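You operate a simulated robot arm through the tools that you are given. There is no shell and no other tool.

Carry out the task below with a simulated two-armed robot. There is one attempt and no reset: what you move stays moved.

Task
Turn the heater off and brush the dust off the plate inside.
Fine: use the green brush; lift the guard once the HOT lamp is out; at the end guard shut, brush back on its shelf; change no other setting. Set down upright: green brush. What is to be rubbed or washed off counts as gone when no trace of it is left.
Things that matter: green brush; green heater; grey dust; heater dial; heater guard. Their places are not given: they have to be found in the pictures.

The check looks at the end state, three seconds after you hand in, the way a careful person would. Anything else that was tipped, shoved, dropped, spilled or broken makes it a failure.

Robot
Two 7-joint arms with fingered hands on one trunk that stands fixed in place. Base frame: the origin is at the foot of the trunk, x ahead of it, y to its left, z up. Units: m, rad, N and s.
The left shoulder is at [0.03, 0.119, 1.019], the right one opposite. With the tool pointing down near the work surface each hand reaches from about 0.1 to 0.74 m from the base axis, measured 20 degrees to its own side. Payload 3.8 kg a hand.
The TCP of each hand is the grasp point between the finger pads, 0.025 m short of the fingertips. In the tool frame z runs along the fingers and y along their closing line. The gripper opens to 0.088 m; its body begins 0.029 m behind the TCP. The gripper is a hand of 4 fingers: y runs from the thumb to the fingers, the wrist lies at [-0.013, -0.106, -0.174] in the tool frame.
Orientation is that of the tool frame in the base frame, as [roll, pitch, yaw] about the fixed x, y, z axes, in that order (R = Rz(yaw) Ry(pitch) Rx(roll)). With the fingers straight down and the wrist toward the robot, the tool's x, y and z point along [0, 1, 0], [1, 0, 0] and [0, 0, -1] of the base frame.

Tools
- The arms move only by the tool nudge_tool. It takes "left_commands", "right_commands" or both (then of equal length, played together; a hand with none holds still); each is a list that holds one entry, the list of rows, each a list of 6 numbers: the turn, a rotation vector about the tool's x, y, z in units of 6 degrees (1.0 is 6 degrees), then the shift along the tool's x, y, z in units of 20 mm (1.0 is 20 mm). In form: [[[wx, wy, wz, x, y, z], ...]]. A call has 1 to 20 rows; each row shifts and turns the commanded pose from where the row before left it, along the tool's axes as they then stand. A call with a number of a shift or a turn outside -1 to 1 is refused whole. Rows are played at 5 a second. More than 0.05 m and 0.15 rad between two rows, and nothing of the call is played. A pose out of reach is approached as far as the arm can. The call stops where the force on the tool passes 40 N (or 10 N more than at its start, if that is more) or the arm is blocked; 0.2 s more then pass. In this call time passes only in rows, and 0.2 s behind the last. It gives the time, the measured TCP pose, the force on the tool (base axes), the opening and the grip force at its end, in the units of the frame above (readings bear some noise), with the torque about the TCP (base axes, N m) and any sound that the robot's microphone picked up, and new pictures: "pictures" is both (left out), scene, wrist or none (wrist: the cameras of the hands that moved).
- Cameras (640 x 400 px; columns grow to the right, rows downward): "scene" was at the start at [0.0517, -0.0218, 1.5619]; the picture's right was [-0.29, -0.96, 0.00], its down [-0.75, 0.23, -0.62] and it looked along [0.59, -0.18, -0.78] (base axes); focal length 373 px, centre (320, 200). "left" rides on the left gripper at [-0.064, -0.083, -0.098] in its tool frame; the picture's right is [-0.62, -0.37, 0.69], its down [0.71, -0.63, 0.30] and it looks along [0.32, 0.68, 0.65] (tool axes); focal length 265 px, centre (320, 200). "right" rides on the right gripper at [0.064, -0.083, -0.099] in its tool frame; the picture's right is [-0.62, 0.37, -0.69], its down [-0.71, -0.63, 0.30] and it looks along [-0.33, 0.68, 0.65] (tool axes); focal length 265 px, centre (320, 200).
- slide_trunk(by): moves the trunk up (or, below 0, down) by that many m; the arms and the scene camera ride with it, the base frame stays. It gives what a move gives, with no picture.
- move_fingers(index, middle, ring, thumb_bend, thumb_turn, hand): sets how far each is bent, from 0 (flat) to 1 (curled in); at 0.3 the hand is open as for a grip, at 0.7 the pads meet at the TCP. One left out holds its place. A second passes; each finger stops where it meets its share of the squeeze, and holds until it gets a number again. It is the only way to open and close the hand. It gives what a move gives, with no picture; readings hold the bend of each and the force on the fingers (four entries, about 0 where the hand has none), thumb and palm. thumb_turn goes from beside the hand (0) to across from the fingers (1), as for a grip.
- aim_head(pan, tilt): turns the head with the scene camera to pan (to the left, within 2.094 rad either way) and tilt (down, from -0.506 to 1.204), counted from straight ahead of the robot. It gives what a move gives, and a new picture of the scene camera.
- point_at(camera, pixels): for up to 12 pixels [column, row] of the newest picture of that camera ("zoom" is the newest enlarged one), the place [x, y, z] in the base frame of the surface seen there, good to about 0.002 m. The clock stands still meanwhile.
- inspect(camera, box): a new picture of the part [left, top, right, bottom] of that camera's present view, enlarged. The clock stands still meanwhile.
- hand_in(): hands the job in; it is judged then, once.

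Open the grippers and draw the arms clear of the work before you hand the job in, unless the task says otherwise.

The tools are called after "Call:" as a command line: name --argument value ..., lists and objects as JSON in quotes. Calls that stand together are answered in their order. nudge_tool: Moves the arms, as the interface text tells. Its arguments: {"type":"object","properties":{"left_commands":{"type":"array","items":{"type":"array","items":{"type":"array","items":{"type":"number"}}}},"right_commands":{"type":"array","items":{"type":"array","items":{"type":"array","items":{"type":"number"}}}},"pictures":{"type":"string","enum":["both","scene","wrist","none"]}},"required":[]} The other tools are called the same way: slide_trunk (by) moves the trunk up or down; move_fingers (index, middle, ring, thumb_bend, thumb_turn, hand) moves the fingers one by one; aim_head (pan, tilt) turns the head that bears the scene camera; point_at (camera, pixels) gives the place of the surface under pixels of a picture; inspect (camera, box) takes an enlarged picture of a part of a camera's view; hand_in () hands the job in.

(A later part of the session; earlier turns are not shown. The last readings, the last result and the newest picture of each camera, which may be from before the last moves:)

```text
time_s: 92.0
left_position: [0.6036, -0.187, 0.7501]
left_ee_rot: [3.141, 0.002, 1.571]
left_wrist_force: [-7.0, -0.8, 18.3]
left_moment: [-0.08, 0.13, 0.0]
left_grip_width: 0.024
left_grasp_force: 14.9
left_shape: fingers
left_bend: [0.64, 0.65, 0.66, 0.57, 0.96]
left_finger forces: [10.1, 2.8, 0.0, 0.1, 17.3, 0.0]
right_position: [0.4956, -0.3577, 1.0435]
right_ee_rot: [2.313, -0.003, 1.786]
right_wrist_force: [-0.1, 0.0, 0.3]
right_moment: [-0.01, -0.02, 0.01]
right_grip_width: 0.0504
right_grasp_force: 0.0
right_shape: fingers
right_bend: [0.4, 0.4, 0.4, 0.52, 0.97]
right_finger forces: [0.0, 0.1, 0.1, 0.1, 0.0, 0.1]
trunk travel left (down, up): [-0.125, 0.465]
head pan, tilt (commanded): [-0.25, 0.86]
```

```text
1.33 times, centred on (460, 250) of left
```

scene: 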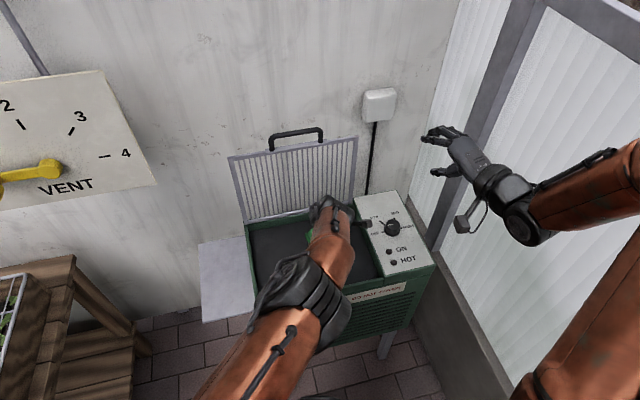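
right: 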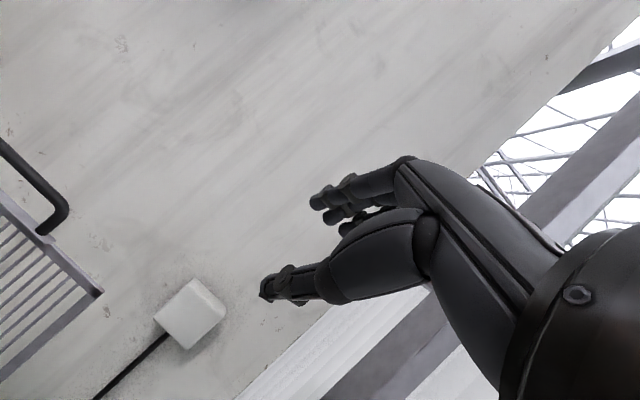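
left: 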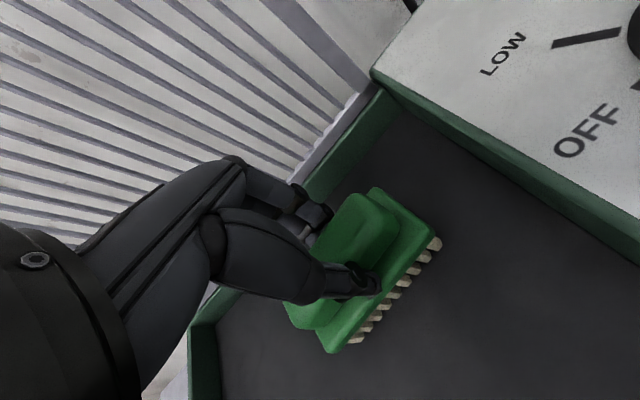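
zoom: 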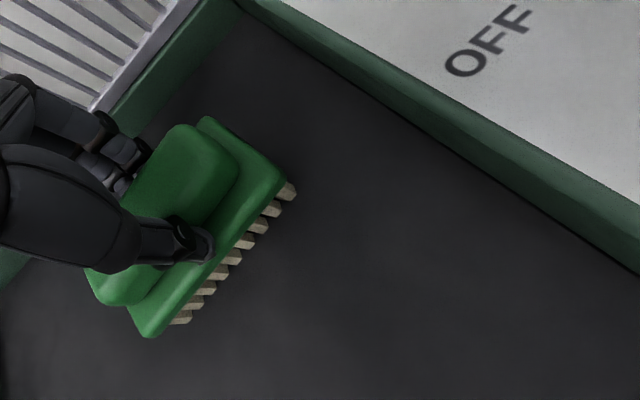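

This area looks clean. I lift the brush and raise the hand to view the whole plate for traces.

Call:
nudge_tool --left_commands '[[[0, 0, 0, 0, -0.3, -0.5], [0, 0, 0, 0.8, -0.5, -1], [0, 0, 0, 0.8, -0.5, -1], [0, 0, 0, 0.8, -0.5, -1], [0, 0, 0, 0.8, -0.5, -1], [0, 0, 0, 0.8, -0.5, -1], [0, 0, 0, 0.8, -0.5, -1], [0, 0, 0, 0.8, 0, -0.5]]]' --pictures "both"

Call:
inspect --camera "left" --box '[320, 80, 640, 400]'

```text
time_s: 93.8
left_position: [0.5383, -0.0751, 0.8896]
left_ee_rot: [3.141, 0.0, 1.571]
left_wrist_force: [0.0, -0.3, -1.2]
left_moment: [0.01, 0.01, 0.0]
left_grip_width: 0.0235
left_grasp_force: 6.7
left_shape: fingers
left_bend: [0.61, 0.64, 0.65, 0.58, 0.96]
left_finger forces: [3.8, 2.2, 0.6, 0.1, 6.8, 0.1]
right_position: [0.4974, -0.3581, 1.0427]
right_ee_rot: [2.318, -0.004, 1.787]
right_wrist_force: [0.8, 0.7, 0.4]
right_moment: [-0.01, -0.02, 0.0]
right_grip_width: 0.0506
right_grasp_force: 0.0
right_shape: fingers
right_bend: [0.4, 0.4, 0.4, 0.52, 0.97]
right_finger forces: [0.1, 0.1, 0.0, 0.0, 0.0, 0.0]
trunk travel left (down, up): [-0.125, 0.465]
head pan, tilt (commanded): [-0.25, 0.86]
```

scene: 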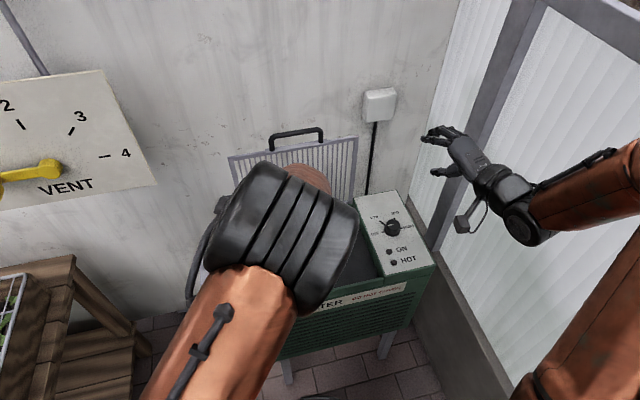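
left: 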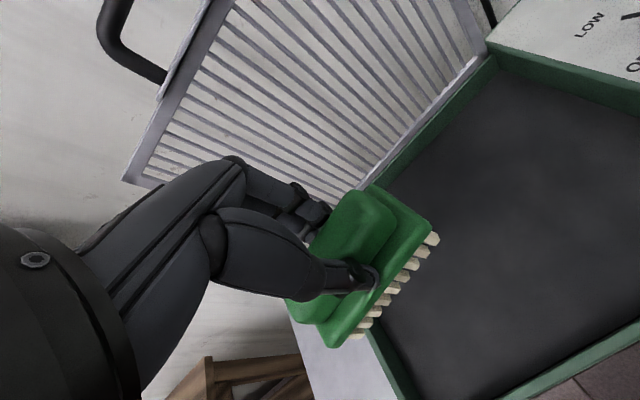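

```text
1.25 times, centred on (480, 240) of left
```

zoom: 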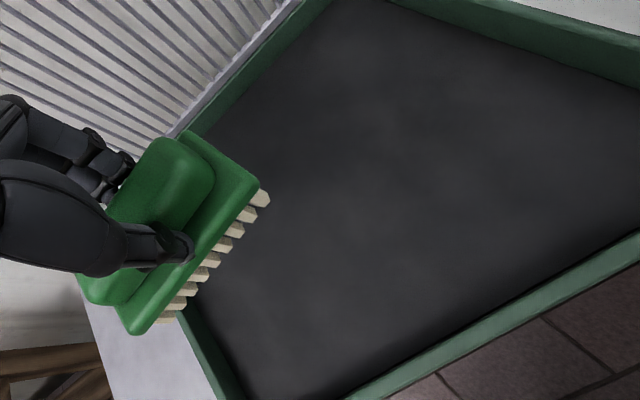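

The plate looks clean. I zoom further into the formerly dusty area to look for faint traces.

Call:
inspect --camera "left" --box '[400, 60, 560, 220]'

Call:
inspect --camera "left" --box '[380, 200, 560, 360]'

Call:
inspect --camera "left" --box '[500, 60, 640, 220]'

```text
2.50 times, centred on (480, 140) of left
```

zoom: 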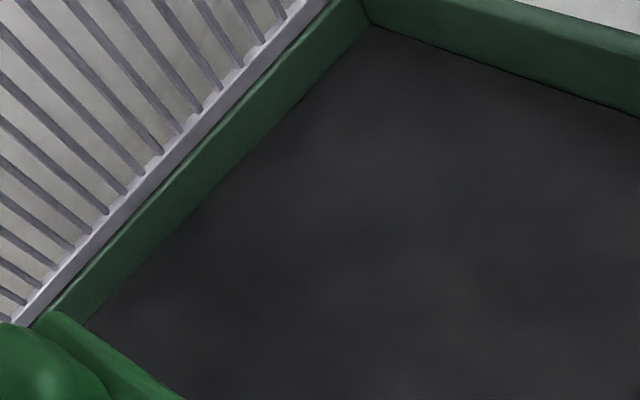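

```text
2.50 times, centred on (470, 280) of left
```

zoom: 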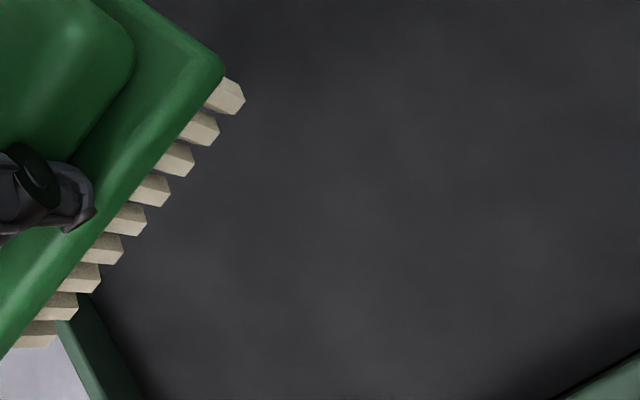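

```text
2.50 times, centred on (570, 140) of left
```

zoom: 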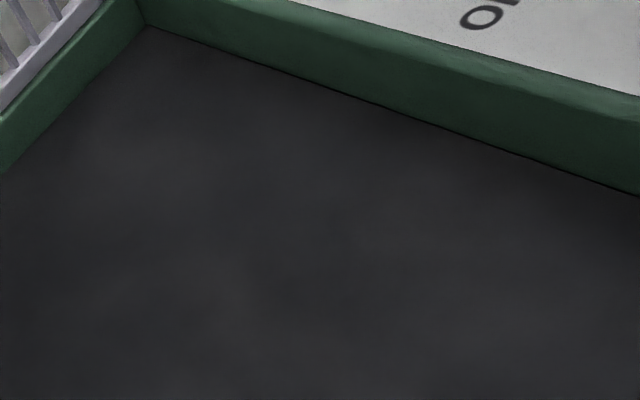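

No trace is visible. To be certain nothing faint is left, I do one more full snake pass over the area; first to the far right corner (0.605,-0.195), lowering to contact.

Call:
nudge_tool --left_commands '[[[0, 0, 0, -0.857, 0.476, 0], [0, 0, 0, -0.857, 0.476, 0], [0, 0, 0, -0.857, 0.476, 0], [0, 0, 0, -0.857, 0.476, 0], [0, 0, 0, -0.857, 0.476, 0], [0, 0, 0, -0.857, 0.476, 0], [0, 0, 0, -0.857, 0.476, 0], [0, 0, 0, 0, 0, 1], [0, 0, 0, 0, 0, 1], [0, 0, 0, 0, 0, 1], [0, 0, 0, 0, 0, 1], [0, 0, 0, 0, 0, 1], [0, 0, 0, 0, 0, 1], [0, 0, 0, 0, 0, 0.85], [0, 0, 0, 0, 0, 0.1], [0, 0, 0, 0, 0, 0.06]]]' --pictures "wrist"

```text
time_s: 97.2
left_position: [0.6052, -0.1953, 0.7509]
left_ee_rot: [3.138, 0.001, 1.568]
left_wrist_force: [-1.1, 1.3, 10.4]
left_moment: [0.02, -0.14, -0.02]
left_grip_width: 0.0235
left_grasp_force: 11.0
left_shape: fingers
left_bend: [0.61, 0.64, 0.65, 0.58, 0.96]
left_finger forces: [7.4, 6.3, 0.4, 0.0, 8.9, 0.0]
right_position: [0.4971, -0.3592, 1.0435]
right_ee_rot: [2.316, -0.003, 1.787]
right_wrist_force: [-0.1, 0.3, -0.5]
right_moment: [0.0, -0.02, -0.03]
right_grip_width: 0.0508
right_grasp_force: 0.0
right_shape: fingers
right_bend: [0.4, 0.4, 0.4, 0.52, 0.97]
right_finger forces: [0.0, 0.1, 0.0, 0.1, 0.1, 0.1]
trunk travel left (down, up): [-0.125, 0.465]
head pan, tilt (commanded): [-0.25, 0.86]
```

left: 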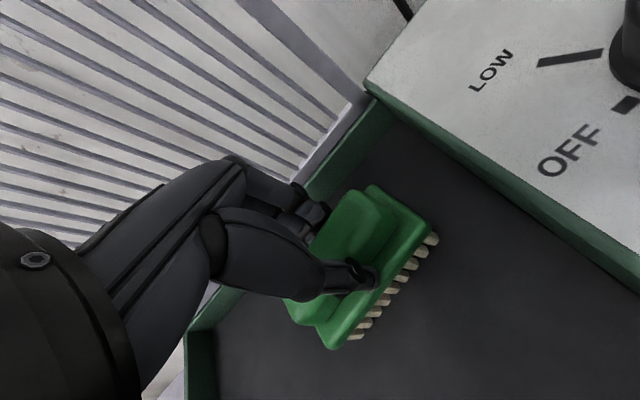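

Contact at 10 N. I sweep toward the robot, step 35 mm left, and sweep back.

Call:
nudge_tool --left_commands '[[[0, 0, 0, 0, -0.625, 0], [0, 0, 0, 0, -0.625, 0], [0, 0, 0, 0, -0.625, 0], [0, 0, 0, 0, -0.625, 0], [0, 0, 0, 0, -0.625, 0], [0, 0, 0, 0, -0.625, 0], [0, 0, 0, 0, -0.625, 0], [0, 0, 0, 0, -0.625, 0], [0, 0, 0, 0.875, 0, -0.02], [0, 0, 0, 0.875, 0, 0], [0, 0, 0, 0, 0.625, 0.02], [0, 0, 0, 0, 0.625, 0], [0, 0, 0, 0, 0.625, 0], [0, 0, 0, 0, 0.625, 0], [0, 0, 0, 0, 0.625, 0], [0, 0, 0, 0, 0.625, 0], [0, 0, 0, 0, 0.625, 0], [0, 0, 0, 0, 0.625, 0]]]' --pictures "none"

Call:
nudge_tool --left_commands '[[[0, 0, 0, 0.875, 0, 0], [0, 0, 0, 0.875, 0, 0], [0, 0, 0, 0, -0.625, 0], [0, 0, 0, 0, -0.625, 0], [0, 0, 0, 0, -0.625, 0], [0, 0, 0, 0, -0.625, 0], [0, 0, 0, 0, -0.625, 0], [0, 0, 0, 0, -0.625, 0], [0, 0, 0, 0, -0.625, 0], [0, 0, 0, 0, -0.625, 0], [0, 0, 0, 0.875, 0, -0.02], [0, 0, 0, 0.875, 0, 0]]]' --pictures "wrist"

```text
time_s: 101.0
left_position: [0.6044, -0.1592, 0.7499]
left_ee_rot: [3.14, -0.001, 1.569]
left_wrist_force: [-5.7, 1.0, 19.0]
left_moment: [-0.09, 0.17, -0.02]
left_grip_width: 0.0233
left_grasp_force: 15.8
left_shape: fingers
left_bend: [0.64, 0.65, 0.66, 0.57, 0.97]
left_finger forces: [10.5, 2.9, 0.0, 0.0, 18.2, 0.0]
right_position: [0.4951, -0.3584, 1.0436]
right_ee_rot: [2.314, -0.002, 1.787]
right_wrist_force: [0.8, -0.1, 0.3]
right_moment: [-0.02, -0.02, 0.01]
right_grip_width: 0.0507
right_grasp_force: 0.1
right_shape: fingers
right_bend: [0.4, 0.4, 0.4, 0.52, 0.97]
right_finger forces: [0.0, 0.0, 0.0, 0.0, 0.1, 0.1]
trunk travel left (down, up): [-0.125, 0.465]
head pan, tilt (commanded): [-0.25, 0.86]
```

```text
time_s: 103.6
left_position: [0.5051, -0.0893, 0.7507]
left_ee_rot: [3.139, 0.002, 1.569]
left_wrist_force: [1.6, -4.7, 27.3]
left_moment: [-0.26, -0.4, -0.03]
left_grip_width: 0.0234
left_grasp_force: 20.4
left_shape: fingers
left_bend: [0.61, 0.63, 0.65, 0.59, 0.95]
left_finger forces: [24.0, 6.4, 0.1, 0.0, 10.4, 0.1]
right_position: [0.4951, -0.3578, 1.0431]
right_ee_rot: [2.315, -0.002, 1.786]
right_wrist_force: [-0.4, 0.4, -0.8]
right_moment: [0.03, -0.01, 0.03]
right_grip_width: 0.0505
right_grasp_force: 0.1
right_shape: fingers
right_bend: [0.4, 0.4, 0.4, 0.52, 0.97]
right_finger forces: [0.0, 0.1, 0.2, 0.1, 0.0, 0.1]
trunk travel left (down, up): [-0.125, 0.465]
head pan, tilt (commanded): [-0.25, 0.86]
```

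left: 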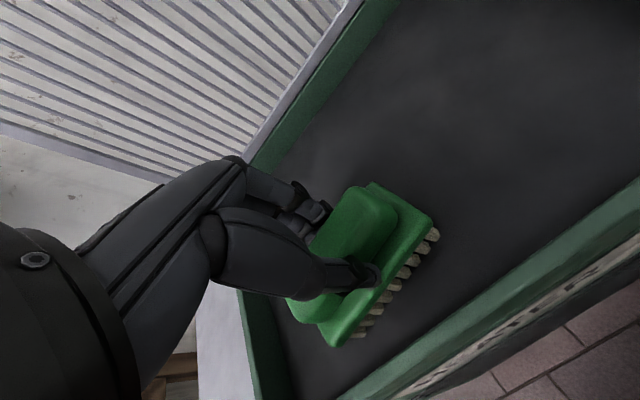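

Force is 27 N here, so I ease up 1 mm, sweep away at y -0.09, step to y -0.057 and sweep back.

Call:
nudge_tool --left_commands '[[[0, 0, 0, 0, 0.625, -0.05], [0, 0, 0, 0, 0.625, 0], [0, 0, 0, 0, 0.625, 0], [0, 0, 0, 0, 0.625, 0], [0, 0, 0, 0, 0.625, 0], [0, 0, 0, 0, 0.625, 0], [0, 0, 0, 0, 0.625, 0], [0, 0, 0, 0, 0.625, 0], [0, 0, 0, 0.8, 0, 0], [0, 0, 0, 0.8, 0, 0], [0, 0, 0, 0, -0.625, 0], [0, 0, 0, 0, -0.625, 0], [0, 0, 0, 0, -0.625, 0], [0, 0, 0, 0, -0.625, 0], [0, 0, 0, 0, -0.625, 0], [0, 0, 0, 0, -0.625, 0], [0, 0, 0, 0, -0.625, 0], [0, 0, 0, 0, -0.625, 0]]]' --pictures "wrist"

```text
time_s: 107.4
left_position: [0.5056, -0.0562, 0.7505]
left_ee_rot: [3.139, 0.0, 1.571]
left_wrist_force: [4.2, 0.6, 13.5]
left_moment: [-0.01, -0.38, 0.01]
left_grip_width: 0.0232
left_grasp_force: 15.0
left_shape: fingers
left_bend: [0.61, 0.62, 0.65, 0.58, 0.96]
left_finger forces: [12.4, 9.6, 1.1, 0.1, 6.4, 0.1]
right_position: [0.4966, -0.3576, 1.0429]
right_ee_rot: [2.315, -0.003, 1.788]
right_wrist_force: [0.3, 0.6, -0.1]
right_moment: [-0.03, -0.01, -0.02]
right_grip_width: 0.0507
right_grasp_force: 0.0
right_shape: fingers
right_bend: [0.4, 0.4, 0.4, 0.52, 0.97]
right_finger forces: [0.0, 0.0, 0.0, 0.1, 0.0, 0.0]
trunk travel left (down, up): [-0.125, 0.465]
head pan, tilt (commanded): [-0.25, 0.86]
```

left: 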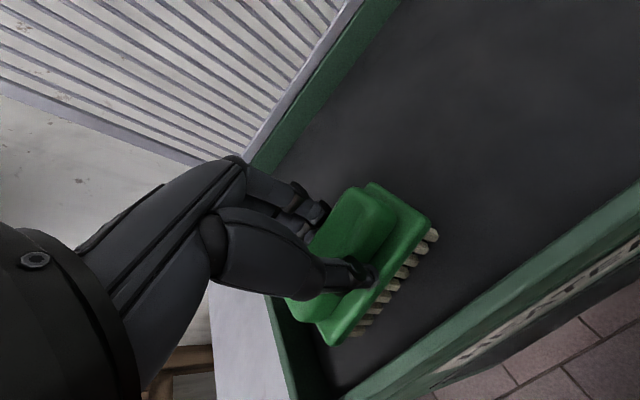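

The sweep is complete. I lift the brush straight up and away from the plate, then turn the hand back by 90°.

Call:
nudge_tool --left_commands '[[[0, 0, 0, 0, 0, -0.5], [0, 0, 0, 0, 0.4, -1], [0, 0, 0, 0, 0.4, -1], [0, 0, 0, 0, 0.4, -1], [0, 0, 0, 0, 0.4, -1], [0, 0, 0, 0, 0.4, -1], [0, 0, 0, 0, 0.4, -1]]]' --pictures "wrist"

Call:
nudge_tool --left_commands '[[[0, 0, 1, 0, 0, 0], [0, 0, 1, 0, 0, 0], [0, 0, 1, 0, 0, 0], [0, 0, 1, 0, 0, 0], [0, 0, 1, 0, 0, 0], [0, 0, 1, 0, 0, 0], [0, 0, 1, 0, 0, 0], [0, 0, 1, 0, 0, 0], [0, 0, 1, 0, 0, 0], [0, 0, 1, 0, 0, 0], [0, 0, 1, 0, 0, 0], [0, 0, 1, 0, 0, 0], [0, 0, 1, 0, 0, 0], [0, 0, 1, 0, 0, 0], [0, 0, 1, 0, 0, 0]]]' --pictures "both"

Call:
inspect --camera "scene" --box '[220, 180, 400, 310]'

```text
time_s: 109.0
left_position: [0.553, -0.0568, 0.8798]
left_ee_rot: [3.141, 0.0, 1.572]
left_wrist_force: [-0.1, 0.2, -0.6]
left_moment: [0.0, -0.01, -0.01]
left_grip_width: 0.0235
left_grasp_force: 7.1
left_shape: fingers
left_bend: [0.61, 0.63, 0.65, 0.58, 0.96]
left_finger forces: [3.6, 2.8, 0.8, 0.0, 7.3, 0.0]
right_position: [0.4967, -0.3578, 1.0419]
right_ee_rot: [2.316, -0.004, 1.789]
right_wrist_force: [-0.6, -0.5, 0.5]
right_moment: [0.01, 0.01, 0.0]
right_grip_width: 0.0506
right_grasp_force: 0.0
right_shape: fingers
right_bend: [0.4, 0.4, 0.4, 0.52, 0.97]
right_finger forces: [0.0, 0.0, 0.0, 0.0, 0.0, 0.0]
trunk travel left (down, up): [-0.125, 0.465]
head pan, tilt (commanded): [-0.25, 0.86]
```

left: 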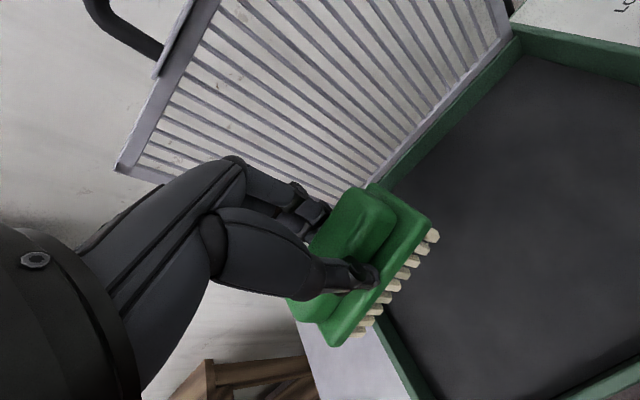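

```text
time_s: 112.2
left_position: [0.553, -0.0568, 0.8803]
left_ee_rot: [3.14, 0.0, -0.005]
left_wrist_force: [0.3, 0.0, 0.0]
left_moment: [0.04, 0.02, -0.01]
left_grip_width: 0.0237
left_grasp_force: 6.7
left_shape: fingers
left_bend: [0.61, 0.63, 0.65, 0.58, 0.96]
left_finger forces: [3.7, 2.3, 0.7, 0.0, 6.8, 0.0]
right_position: [0.4971, -0.3584, 1.0436]
right_ee_rot: [2.317, -0.002, 1.785]
right_wrist_force: [-0.2, -1.1, -0.1]
right_moment: [0.0, 0.01, 0.02]
right_grip_width: 0.0505
right_grasp_force: 0.1
right_shape: fingers
right_bend: [0.4, 0.4, 0.4, 0.52, 0.97]
right_finger forces: [0.0, 0.0, 0.0, 0.2, 0.0, 0.0]
trunk travel left (down, up): [-0.125, 0.465]
head pan, tilt (commanded): [-0.25, 0.86]
```

scene: 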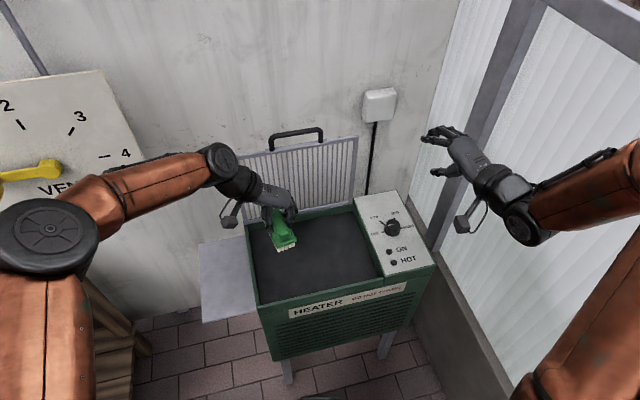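
left: 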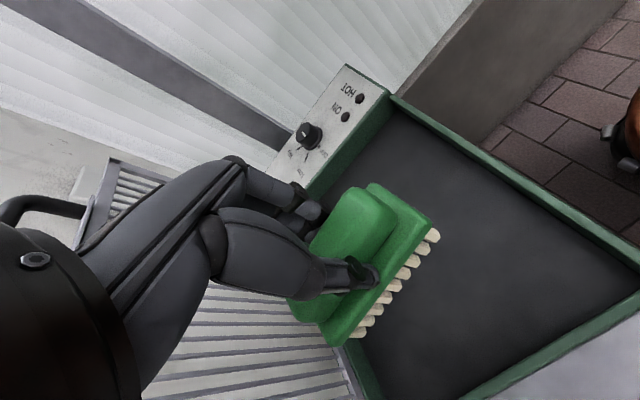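

```text
3.08 times, centred on (310, 245) of scene
```

zoom: 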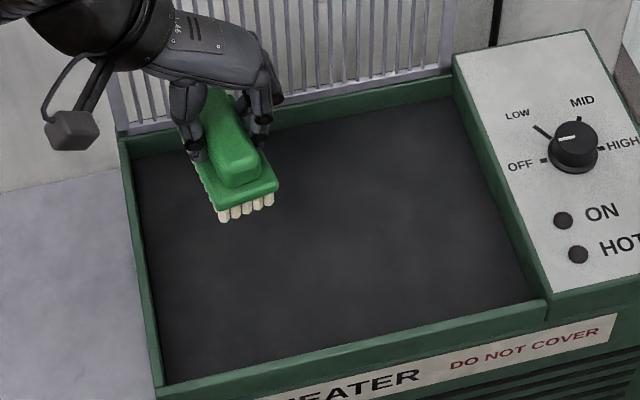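

The plate is clean in both views. I check the brush's level and yaw in the hand before setting it down.

Call:
inspect --camera "left" --box '[280, 170, 460, 360]'

```text
2.11 times, centred on (370, 265) of left
```

zoom: 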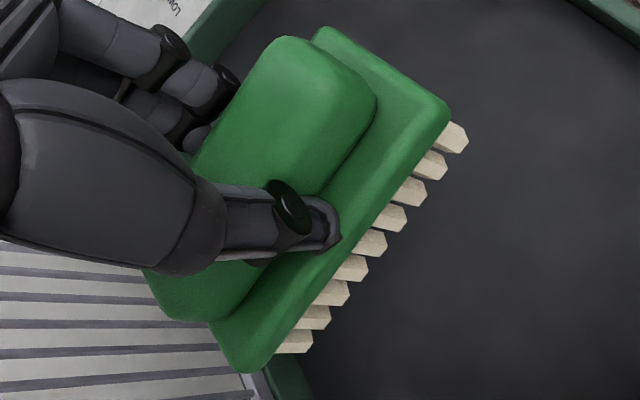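

Call:
point_at --camera "zoom" --pixels '[[440, 110], [325, 38], [240, 362], [225, 335], [335, 250], [395, 150], [290, 55], [365, 100], [190, 300], [455, 150], [290, 350]]'

```text
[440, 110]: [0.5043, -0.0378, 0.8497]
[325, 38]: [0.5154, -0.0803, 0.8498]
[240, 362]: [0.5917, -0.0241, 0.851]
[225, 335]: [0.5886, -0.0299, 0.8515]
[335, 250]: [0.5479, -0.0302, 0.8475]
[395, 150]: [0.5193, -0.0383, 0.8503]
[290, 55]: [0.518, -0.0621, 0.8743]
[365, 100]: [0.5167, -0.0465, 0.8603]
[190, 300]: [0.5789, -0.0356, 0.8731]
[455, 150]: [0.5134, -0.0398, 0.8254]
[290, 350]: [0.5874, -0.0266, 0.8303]
```

The brush is level (base z 0.850–0.851), yawed 9° in hand. I carry it over the shelf, undo the 9°, and lower to just above the shelf.

Call:
nudge_tool --left_commands '[[[0, 0, 0, -0.069, -0.903, 0], [0, 0, 0, -0.069, -0.903, 0], [0, 0, 0, -0.069, -0.903, 0], [0, 0, 0, -0.069, -0.903, 0], [0, 0, 0, -0.069, -0.903, 0], [0, 0, 0, -0.069, -0.903, 0], [0, 0, 0, -0.069, -0.903, 0], [0, 0, 0, -0.069, -0.903, 0], [0, 0, 0.74, 0, 0, 0], [0, 0, 0.74, 0, 0, 0], [0, 0, 0, 0, 0, 1], [0, 0, 0, 0, 0, 1], [0, 0, 0, 0, 0, 1], [0, 0, 0, 0, 0, 1], [0, 0, 0, 0, 0, 1], [0, 0, 0, 0, 0, 0.9]]]' --pictures "both"

Call:
inspect --camera "left" --box '[280, 170, 460, 360]'

Call:
inspect --camera "scene" --box '[170, 210, 280, 320]'

```text
time_s: 115.6
left_position: [0.5421, 0.0889, 0.7604]
left_ee_rot: [-3.141, 0.0, -0.156]
left_wrist_force: [0.4, 0.0, -0.2]
left_moment: [-0.01, 0.01, 0.02]
left_grip_width: 0.0236
left_grasp_force: 7.1
left_shape: fingers
left_bend: [0.61, 0.63, 0.65, 0.58, 0.96]
left_finger forces: [3.8, 2.3, 0.8, 0.0, 6.7, 0.1]
right_position: [0.4975, -0.3575, 1.0422]
right_ee_rot: [2.318, -0.004, 1.786]
right_wrist_force: [0.2, -0.6, -0.2]
right_moment: [-0.03, 0.0, 0.03]
right_grip_width: 0.0505
right_grasp_force: 0.1
right_shape: fingers
right_bend: [0.4, 0.4, 0.4, 0.52, 0.97]
right_finger forces: [0.1, 0.1, 0.0, 0.0, 0.0, 0.1]
trunk travel left (down, up): [-0.125, 0.465]
head pan, tilt (commanded): [-0.25, 0.86]
```

scene: 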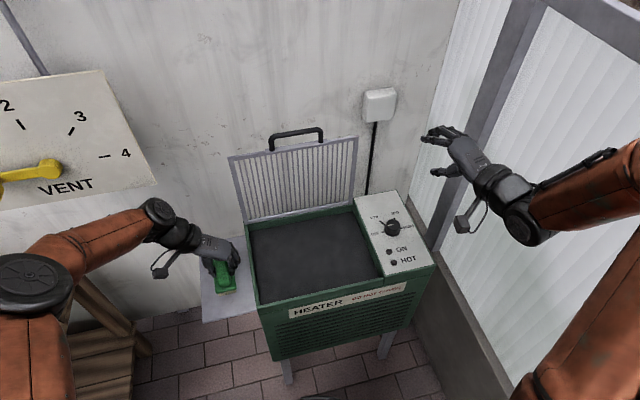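
left: 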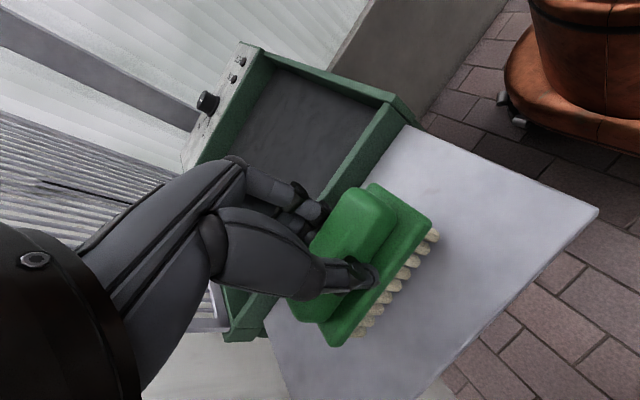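

```text
2.11 times, centred on (370, 265) of left
```

zoom: 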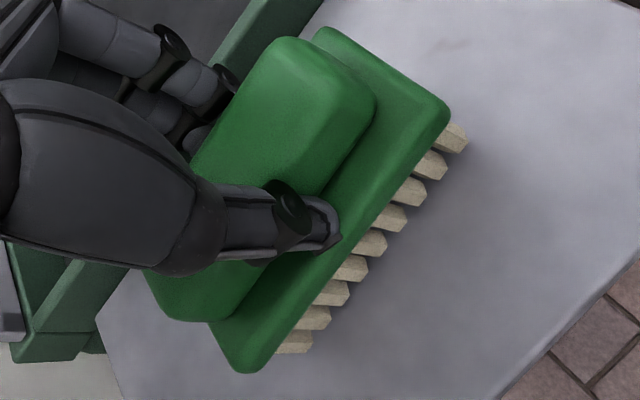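

```text
3.64 times, centred on (225, 265) of scene
```

zoom: 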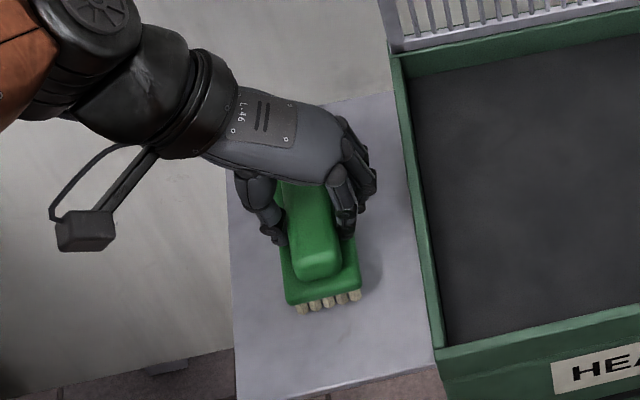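

The brush hangs about 4 mm above the shelf, straight and level. I lower gently to touch.

Call:
nudge_tool --left_commands '[[[0, 0, 0, 0, 0, 0.12], [0, 0, 0, 0, 0, 0.1], [0, 0, 0, 0, 0, 0.05]]]' --pictures "none"

```text
time_s: 116.4
left_position: [0.542, 0.0868, 0.7551]
left_ee_rot: [3.141, 0.0, -0.155]
left_wrist_force: [0.6, 0.7, -1.6]
left_moment: [0.01, 0.02, 0.01]
left_grip_width: 0.0236
left_grasp_force: 6.8
left_shape: fingers
left_bend: [0.61, 0.63, 0.65, 0.58, 0.96]
left_finger forces: [3.8, 2.4, 0.7, 0.0, 6.8, 0.0]
right_position: [0.4963, -0.3577, 1.0423]
right_ee_rot: [2.316, -0.003, 1.788]
right_wrist_force: [0.3, 0.1, -0.3]
right_moment: [0.0, 0.02, -0.03]
right_grip_width: 0.0506
right_grasp_force: 0.0
right_shape: fingers
right_bend: [0.4, 0.4, 0.4, 0.52, 0.97]
right_finger forces: [0.0, 0.0, 0.0, 0.0, 0.1, 0.0]
trunk travel left (down, up): [-0.125, 0.465]
head pan, tilt (commanded): [-0.25, 0.86]
```

No contact yet at z 0.755. I lower 1 mm at a time.

Call:
nudge_tool --left_commands '[[[0, 0, 0, 0, 0, 0.05]]]' --pictures "none"

Call:
nudge_tool --left_commands '[[[0, 0, 0, 0, 0, 0.04]]]' --pictures "none"

```text
time_s: 116.8
left_position: [0.5418, 0.0874, 0.7563]
left_ee_rot: [-3.141, 0.0, -0.155]
left_wrist_force: [-0.4, 0.9, 0.5]
left_moment: [0.02, 0.0, -0.02]
left_grip_width: 0.0234
left_grasp_force: 7.0
left_shape: fingers
left_bend: [0.61, 0.63, 0.65, 0.58, 0.96]
left_finger forces: [3.7, 2.4, 0.8, 0.0, 7.2, 0.0]
right_position: [0.4968, -0.3575, 1.0415]
right_ee_rot: [2.316, -0.005, 1.787]
right_wrist_force: [0.4, -1.0, -0.1]
right_moment: [-0.02, 0.0, -0.01]
right_grip_width: 0.0505
right_grasp_force: 0.0
right_shape: fingers
right_bend: [0.4, 0.4, 0.4, 0.52, 0.97]
right_finger forces: [0.0, 0.0, 0.1, 0.0, 0.0, 0.0]
trunk travel left (down, up): [-0.125, 0.465]
head pan, tilt (commanded): [-0.25, 0.86]
```

```text
time_s: 117.2
left_position: [0.5422, 0.0878, 0.7552]
left_ee_rot: [-3.14, 0.0, -0.157]
left_wrist_force: [-0.3, 0.7, 4.1]
left_moment: [-0.05, 0.0, 0.0]
left_grip_width: 0.0233
left_grasp_force: 8.4
left_shape: fingers
left_bend: [0.61, 0.63, 0.65, 0.58, 0.96]
left_finger forces: [3.4, 4.4, 0.5, 0.0, 8.0, 0.0]
right_position: [0.4967, -0.3576, 1.0423]
right_ee_rot: [2.316, -0.003, 1.788]
right_wrist_force: [-0.4, 0.6, -0.3]
right_moment: [0.03, 0.02, 0.0]
right_grip_width: 0.0507
right_grasp_force: 0.2
right_shape: fingers
right_bend: [0.4, 0.4, 0.4, 0.52, 0.97]
right_finger forces: [0.0, 0.0, 0.0, 0.1, 0.1, 0.0]
trunk travel left (down, up): [-0.125, 0.465]
head pan, tilt (commanded): [-0.25, 0.86]
```

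The brush now stands on the shelf (4 N). I open the left hand in two steps to let go without dragging it.

Call:
move_fingers --hand "left" --index 0.5 --middle 0.5 --ring 0.5 --thumb_bend 0.5

Call:
move_fingers --hand "left" --index 0.38 --middle 0.38 --ring 0.38 --thumb_bend 0.38

Call:
inspect --camera "left" --box '[220, 160, 500, 380]'

```text
time_s: 118.2
left_position: [0.5426, 0.0873, 0.7539]
left_ee_rot: [-3.141, 0.001, -0.156]
left_wrist_force: [-0.6, 0.1, -0.1]
left_moment: [0.02, -0.01, 0.0]
left_grip_width: 0.0414
left_grasp_force: 0.5
left_shape: fingers
left_bend: [0.5, 0.5, 0.5, 0.5, 0.97]
left_finger forces: [0.0, 0.0, 0.0, 0.0, 0.2, 0.1]
right_position: [0.498, -0.3587, 1.0417]
right_ee_rot: [2.317, -0.004, 1.787]
right_wrist_force: [0.5, 0.0, 0.0]
right_moment: [0.02, 0.01, 0.01]
right_grip_width: 0.0504
right_grasp_force: 0.1
right_shape: fingers
right_bend: [0.4, 0.4, 0.4, 0.52, 0.97]
right_finger forces: [0.1, 0.0, 0.0, 0.0, 0.1, 0.0]
trunk travel left (down, up): [-0.125, 0.465]
head pan, tilt (commanded): [-0.25, 0.86]
```

```text
time_s: 119.2
left_position: [0.5418, 0.0877, 0.7548]
left_ee_rot: [3.14, -0.001, -0.156]
left_wrist_force: [0.8, -0.5, 0.9]
left_moment: [0.0, 0.0, -0.02]
left_grip_width: 0.0674
left_grasp_force: 0.0
left_shape: fingers
left_bend: [0.38, 0.38, 0.38, 0.38, 0.97]
left_finger forces: [0.1, 0.0, 0.0, 0.0, 0.0, 0.0]
right_position: [0.4974, -0.3577, 1.0423]
right_ee_rot: [2.315, -0.003, 1.787]
right_wrist_force: [-0.8, 0.9, 0.5]
right_moment: [-0.02, 0.0, -0.01]
right_grip_width: 0.0505
right_grasp_force: 0.1
right_shape: fingers
right_bend: [0.4, 0.4, 0.4, 0.52, 0.97]
right_finger forces: [0.1, 0.0, 0.1, 0.0, 0.0, 0.0]
trunk travel left (down, up): [-0.125, 0.465]
head pan, tilt (commanded): [-0.25, 0.86]
```

```text
1.82 times, centred on (360, 270) of left
```

zoom: 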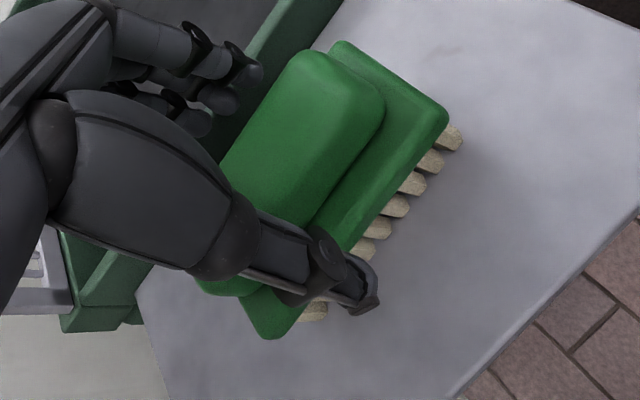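

The brush is free and upright. I raise the left hand straight up.

Call:
nudge_tool --left_commands '[[[0, 0, 0, 0, 0, -0.5], [0, 0, 0, 0, 0, -1], [0, 0, 0, 0, 0, -1], [0, 0, 0, 0, 0, -1], [0, 0, 0, 0, 0, -1], [0, 0, 0, 0, 0, -1], [0, 0, 0, 0, 0, -1], [0, 0, 0, 0, 0, -1], [0, 0, 0, 0, 0, -1], [0, 0, 0, 0, 0, -1], [0, 0, 0, 0, 0, -1]]]' --pictures "both"

Call:
inspect --camera "scene" --box '[170, 210, 400, 340]'

```text
time_s: 121.6
left_position: [0.5428, 0.0887, 0.9661]
left_ee_rot: [-3.14, 0.001, -0.156]
left_wrist_force: [-1.3, 0.5, 0.7]
left_moment: [0.02, 0.0, 0.02]
left_grip_width: 0.0674
left_grasp_force: 0.0
left_shape: fingers
left_bend: [0.38, 0.38, 0.38, 0.38, 0.97]
left_finger forces: [0.0, 0.1, 0.1, 0.0, 0.0, 0.0]
right_position: [0.4981, -0.3588, 1.0427]
right_ee_rot: [2.316, -0.003, 1.786]
right_wrist_force: [0.1, -0.5, 0.6]
right_moment: [-0.01, 0.01, 0.0]
right_grip_width: 0.0504
right_grasp_force: 0.0
right_shape: fingers
right_bend: [0.4, 0.4, 0.4, 0.52, 0.97]
right_finger forces: [0.0, 0.0, 0.0, 0.0, 0.0, 0.1]
trunk travel left (down, up): [-0.125, 0.465]
head pan, tilt (commanded): [-0.25, 0.86]
```

scene: 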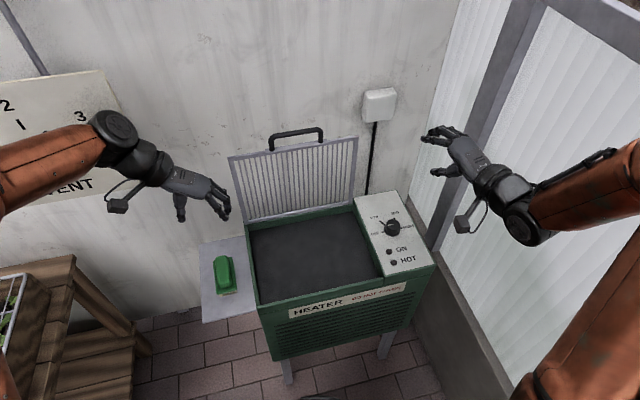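
left: 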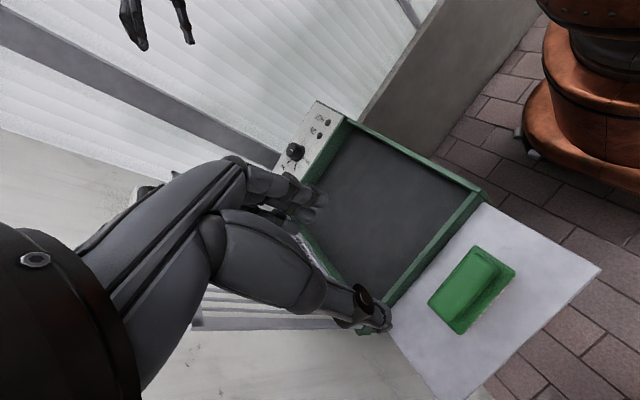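

```text
2.78 times, centred on (285, 275) of scene
```

zoom: 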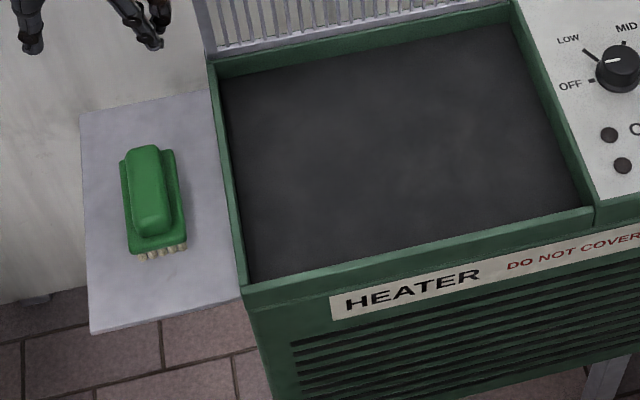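

Brush upright on the shelf; now a last close look at the whole plate from the scene camera before closing the guard.

Call:
inspect --camera "scene" --box '[245, 205, 325, 305]'

Call:
inspect --camera "scene" --box '[300, 205, 390, 305]'

Call:
inspect --camera "left" --box '[300, 110, 500, 310]'

```text
4.00 times, centred on (285, 255) of scene
```

zoom: 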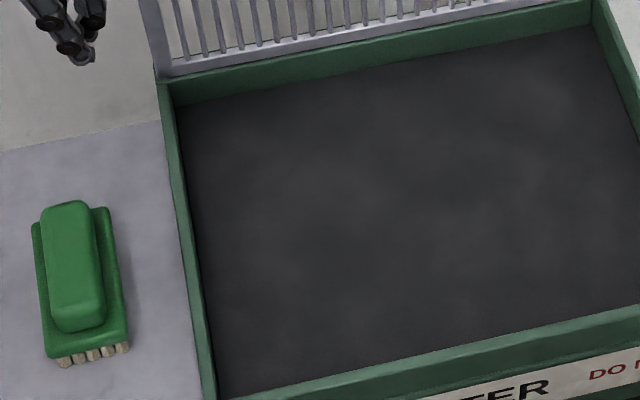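

```text
4.00 times, centred on (345, 255) of scene
```

zoom: 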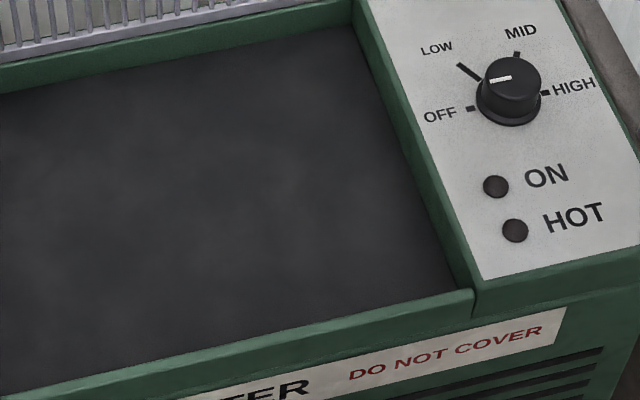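

```text
2.00 times, centred on (400, 210) of left
```

zoom: 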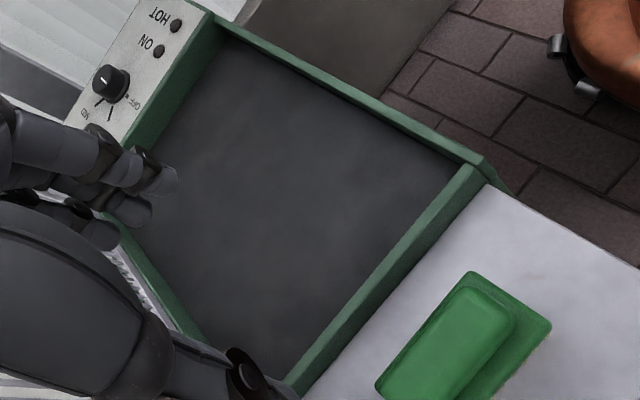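

The plate is clean everywhere, the dial is at OFF, both lamps dark. To close the guard from above with the right hand I first raise the trunk 0.18 m for reach.

Call:
slide_trunk --by 0.18

Call:
nudge_tool --left_commands '[[[0, 0, -1, 0, 0, -0.3], [0, 0, -1, 0, 0, -0.3], [0, 0, -1, 0, 0, -0.3], [0, 0, -1, 0, 0, -0.3], [0, 0, -1, 0, 0, 0], [0, 0, -1, 0, 0, 0], [0, 0, -1, 0, 0, 0], [0, 0, -1, 0, 0, 0], [0, 0, -1, 0, 0, 0], [0, 0, -1, 0, 0, 0], [0, 0, -1, 0, 0, 0], [0, 0, -1, 0, 0, 0], [0, 0, -1, 0, 0, 0], [0, 0, -1, 0, 0, 0], [0, 0, -1, 0, 0, 0], [0, 0, -1, 0, 0, 0], [0, 0, 0, 0.7, -0.7, 0], [0, 0, 0, 0.7, -0.7, 0], [0, 0, 0, 0.7, -0.7, 0], [0, 0, 0, 0.7, -0.7, 0]]]' --right_commands '[[[0.985, 0, 0, 0, 0, 0], [0.985, 0, 0, 0, 0, 0], [0.985, 0, 0, 0, 0, 0], [0.985, 0, 0, 0, 0, 0], [0.985, 0, 0, 0, 0, 0], [0.985, 0, 0, 0, 0, 0], [0.985, 0, 0, 0, 0, 0], [0.985, 0, 0, 0, 0, 0], [0, 0, 0.687, 0, 0, 0], [0, 0, 0.687, 0, 0, 0], [0, 0, 0.687, 0, 0, 0], [0, 0, 0, 0, 0, 0], [0, 0, 0, 0, 0, 0], [0, 0, 0, 0, 0, 0], [0, 0, 0, 0, 0, 0], [0, 0, 0, 0, 0, 0], [0, 0, 0, 0, 0, 0], [0, 0, 0, 0, 0, 0], [0, 0, 0, 0, 0, 0], [0, 0, 0, 0, 0, 0]]]' --pictures "both"

```text
time_s: 123.6
left_position: [0.5432, 0.0881, 1.144]
left_ee_rot: [3.14, -0.001, -0.155]
left_wrist_force: [0.6, -0.3, -0.4]
left_moment: [0.0, 0.01, -0.01]
left_grip_width: 0.0673
left_grasp_force: 0.1
left_shape: fingers
left_bend: [0.38, 0.38, 0.38, 0.38, 0.97]
left_finger forces: [0.1, 0.1, 0.0, 0.0, 0.0, 0.0]
right_position: [0.4971, -0.3573, 1.2224]
right_ee_rot: [2.318, -0.003, 1.787]
right_wrist_force: [-0.4, 0.0, -0.3]
right_moment: [0.02, -0.01, 0.0]
right_grip_width: 0.0507
right_grasp_force: 0.1
right_shape: fingers
right_bend: [0.4, 0.4, 0.4, 0.52, 0.97]
right_finger forces: [0.0, 0.0, 0.1, 0.1, 0.0, 0.0]
trunk travel left (down, up): [-0.305, 0.285]
head pan, tilt (commanded): [-0.25, 0.86]
```

```text
time_s: 127.8
left_position: [0.4892, 0.1494, 1.1681]
left_ee_rot: [3.141, -0.001, 1.521]
left_wrist_force: [0.3, 0.7, 0.3]
left_moment: [-0.01, 0.02, 0.03]
left_grip_width: 0.0673
left_grasp_force: 0.0
left_shape: fingers
left_bend: [0.38, 0.38, 0.38, 0.38, 0.97]
left_finger forces: [0.0, 0.0, 0.1, 0.1, 0.1, 0.1]
right_position: [0.4975, -0.3575, 1.2238]
right_ee_rot: [3.14, -0.002, 1.57]
right_wrist_force: [-0.6, 0.0, -0.4]
right_moment: [0.0, -0.01, 0.01]
right_grip_width: 0.0509
right_grasp_force: 0.1
right_shape: fingers
right_bend: [0.4, 0.4, 0.4, 0.52, 0.97]
right_finger forces: [0.0, 0.0, 0.0, 0.0, 0.1, 0.1]
trunk travel left (down, up): [-0.305, 0.285]
head pan, tilt (commanded): [-0.25, 0.86]
```

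scene: 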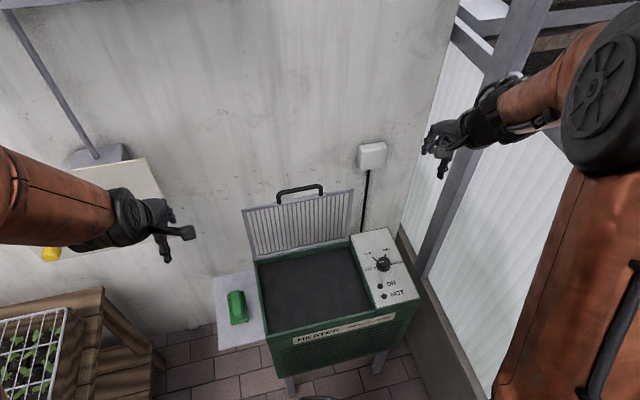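
right: 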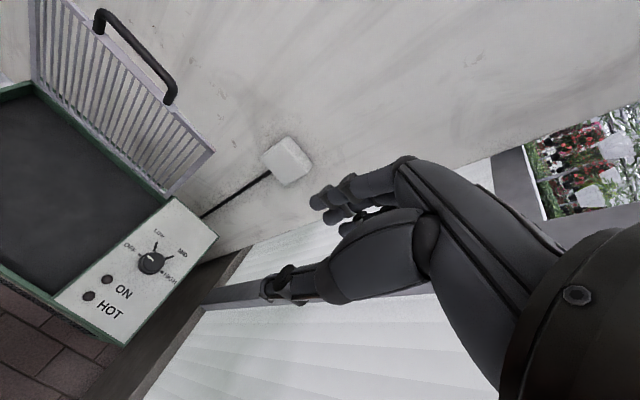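
left: 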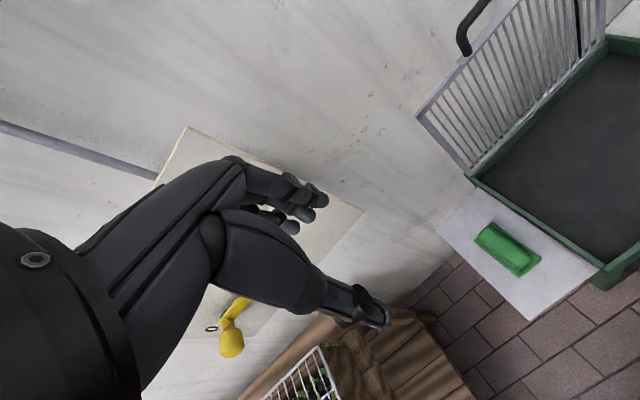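

Right hand now points straight down at (0.4975,-0.3575,1.224). I measure the guard's handle bar precisely.

Call:
inspect --camera "scene" --box '[265, 170, 335, 220]'

```text
8.00 times, centred on (300, 195) of scene
```

zoom: 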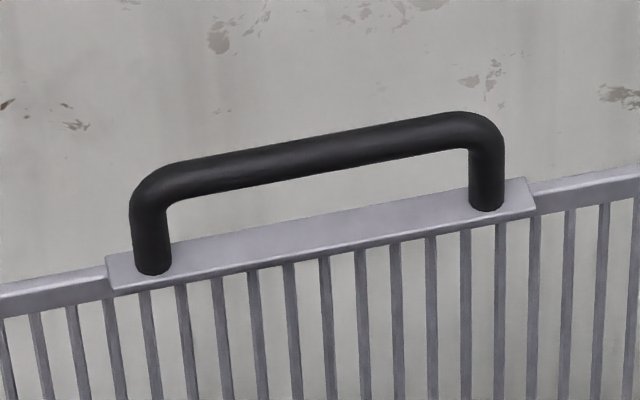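

Call:
point_at --camera "zoom" --pixels '[[200, 175], [320, 152], [440, 130], [320, 140], [320, 165], [152, 250], [487, 190], [320, 225], [200, 260]]'

Call:
point_at --camera "right" --pixels '[[130, 40], [150, 65], [100, 20], [170, 95], [190, 190], [210, 152]]'

```text
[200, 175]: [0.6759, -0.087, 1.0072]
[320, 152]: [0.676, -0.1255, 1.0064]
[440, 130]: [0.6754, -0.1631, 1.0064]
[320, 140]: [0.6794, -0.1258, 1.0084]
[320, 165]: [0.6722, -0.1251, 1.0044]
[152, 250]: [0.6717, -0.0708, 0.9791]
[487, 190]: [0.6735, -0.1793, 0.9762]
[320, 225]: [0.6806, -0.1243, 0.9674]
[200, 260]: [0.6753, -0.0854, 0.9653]
```

```text
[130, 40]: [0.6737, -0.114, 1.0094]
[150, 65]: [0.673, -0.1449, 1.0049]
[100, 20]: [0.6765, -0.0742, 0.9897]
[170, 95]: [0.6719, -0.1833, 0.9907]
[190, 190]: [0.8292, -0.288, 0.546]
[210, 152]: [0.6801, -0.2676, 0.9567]
```

Bar centre is (0.680, -0.125, 1.002). I open the right hand and bring it 100 mm above the bar.

Call:
move_fingers --hand "right" --index 0.35 --middle 0.35 --ring 0.35 --thumb_bend 0.35

Call:
nudge_tool --right_commands '[[[0, 0, 0, 0.969, 0.76, 0], [0, 0, 0, 0.969, 0.76, 0], [0, 0, 0, 0.969, 0.76, 0.5], [0, 0, 0, 0.969, 0.76, 0.5], [0, 0, 0, 0.969, 0.76, 0.5], [0, 0, 0, 0.969, 0.76, 0.5], [0, 0, 0, 0.969, 0.76, 0.5], [0, 0, 0, 0.969, 0.76, 0.5], [0, 0, 0, 0.969, 0.76, 0.5], [0, 0, 0, 0.969, 0.76, 0.5], [0, 0, 0, 0.969, 0.76, 0.5], [0, 0, 0, 0.969, 0.76, 0.5]]]' --pictures "both"

```text
time_s: 128.8
left_position: [0.4889, 0.1476, 1.17]
left_ee_rot: [-3.141, -0.001, 1.52]
left_wrist_force: [-0.1, -0.4, 0.2]
left_moment: [0.0, -0.05, -0.03]
left_grip_width: 0.0673
left_grasp_force: 0.1
left_shape: fingers
left_bend: [0.38, 0.38, 0.38, 0.38, 0.97]
left_finger forces: [0.0, 0.0, 0.0, 0.0, 0.1, 0.1]
right_position: [0.4963, -0.3585, 1.2233]
right_ee_rot: [-3.14, -0.003, 1.571]
right_wrist_force: [-0.6, -1.1, -0.5]
right_moment: [0.0, 0.0, 0.02]
right_grip_width: 0.0738
right_grasp_force: 0.0
right_shape: fingers
right_bend: [0.35, 0.35, 0.35, 0.35, 0.97]
right_finger forces: [0.1, 0.0, 0.0, 0.0, 0.0, 0.0]
trunk travel left (down, up): [-0.305, 0.285]
head pan, tilt (commanded): [-0.25, 0.86]
```

```text
time_s: 131.4
left_position: [0.4898, 0.1471, 1.1682]
left_ee_rot: [3.141, 0.0, 1.519]
left_wrist_force: [0.0, 0.2, 0.4]
left_moment: [-0.04, -0.02, 0.0]
left_grip_width: 0.0671
left_grasp_force: 0.0
left_shape: fingers
left_bend: [0.38, 0.38, 0.38, 0.38, 0.97]
left_finger forces: [0.0, 0.1, 0.0, 0.0, 0.1, 0.0]
right_position: [0.6791, -0.1226, 1.1225]
right_ee_rot: [-3.141, -0.003, 1.57]
right_wrist_force: [-0.1, -0.7, 0.2]
right_moment: [0.0, 0.01, 0.01]
right_grip_width: 0.074
right_grasp_force: 0.1
right_shape: fingers
right_bend: [0.35, 0.35, 0.35, 0.35, 0.97]
right_finger forces: [0.1, 0.1, 0.0, 0.1, 0.0, 0.1]
trunk travel left (down, up): [-0.305, 0.285]
head pan, tilt (commanded): [-0.25, 0.86]
```

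scene: 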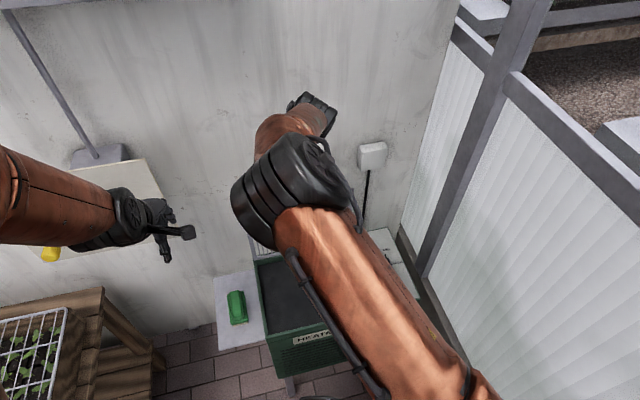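
right: 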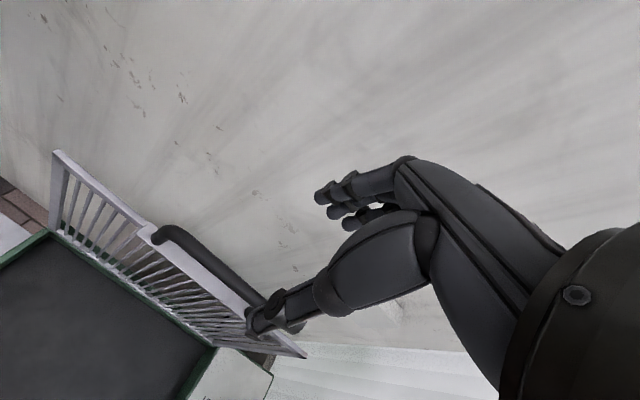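

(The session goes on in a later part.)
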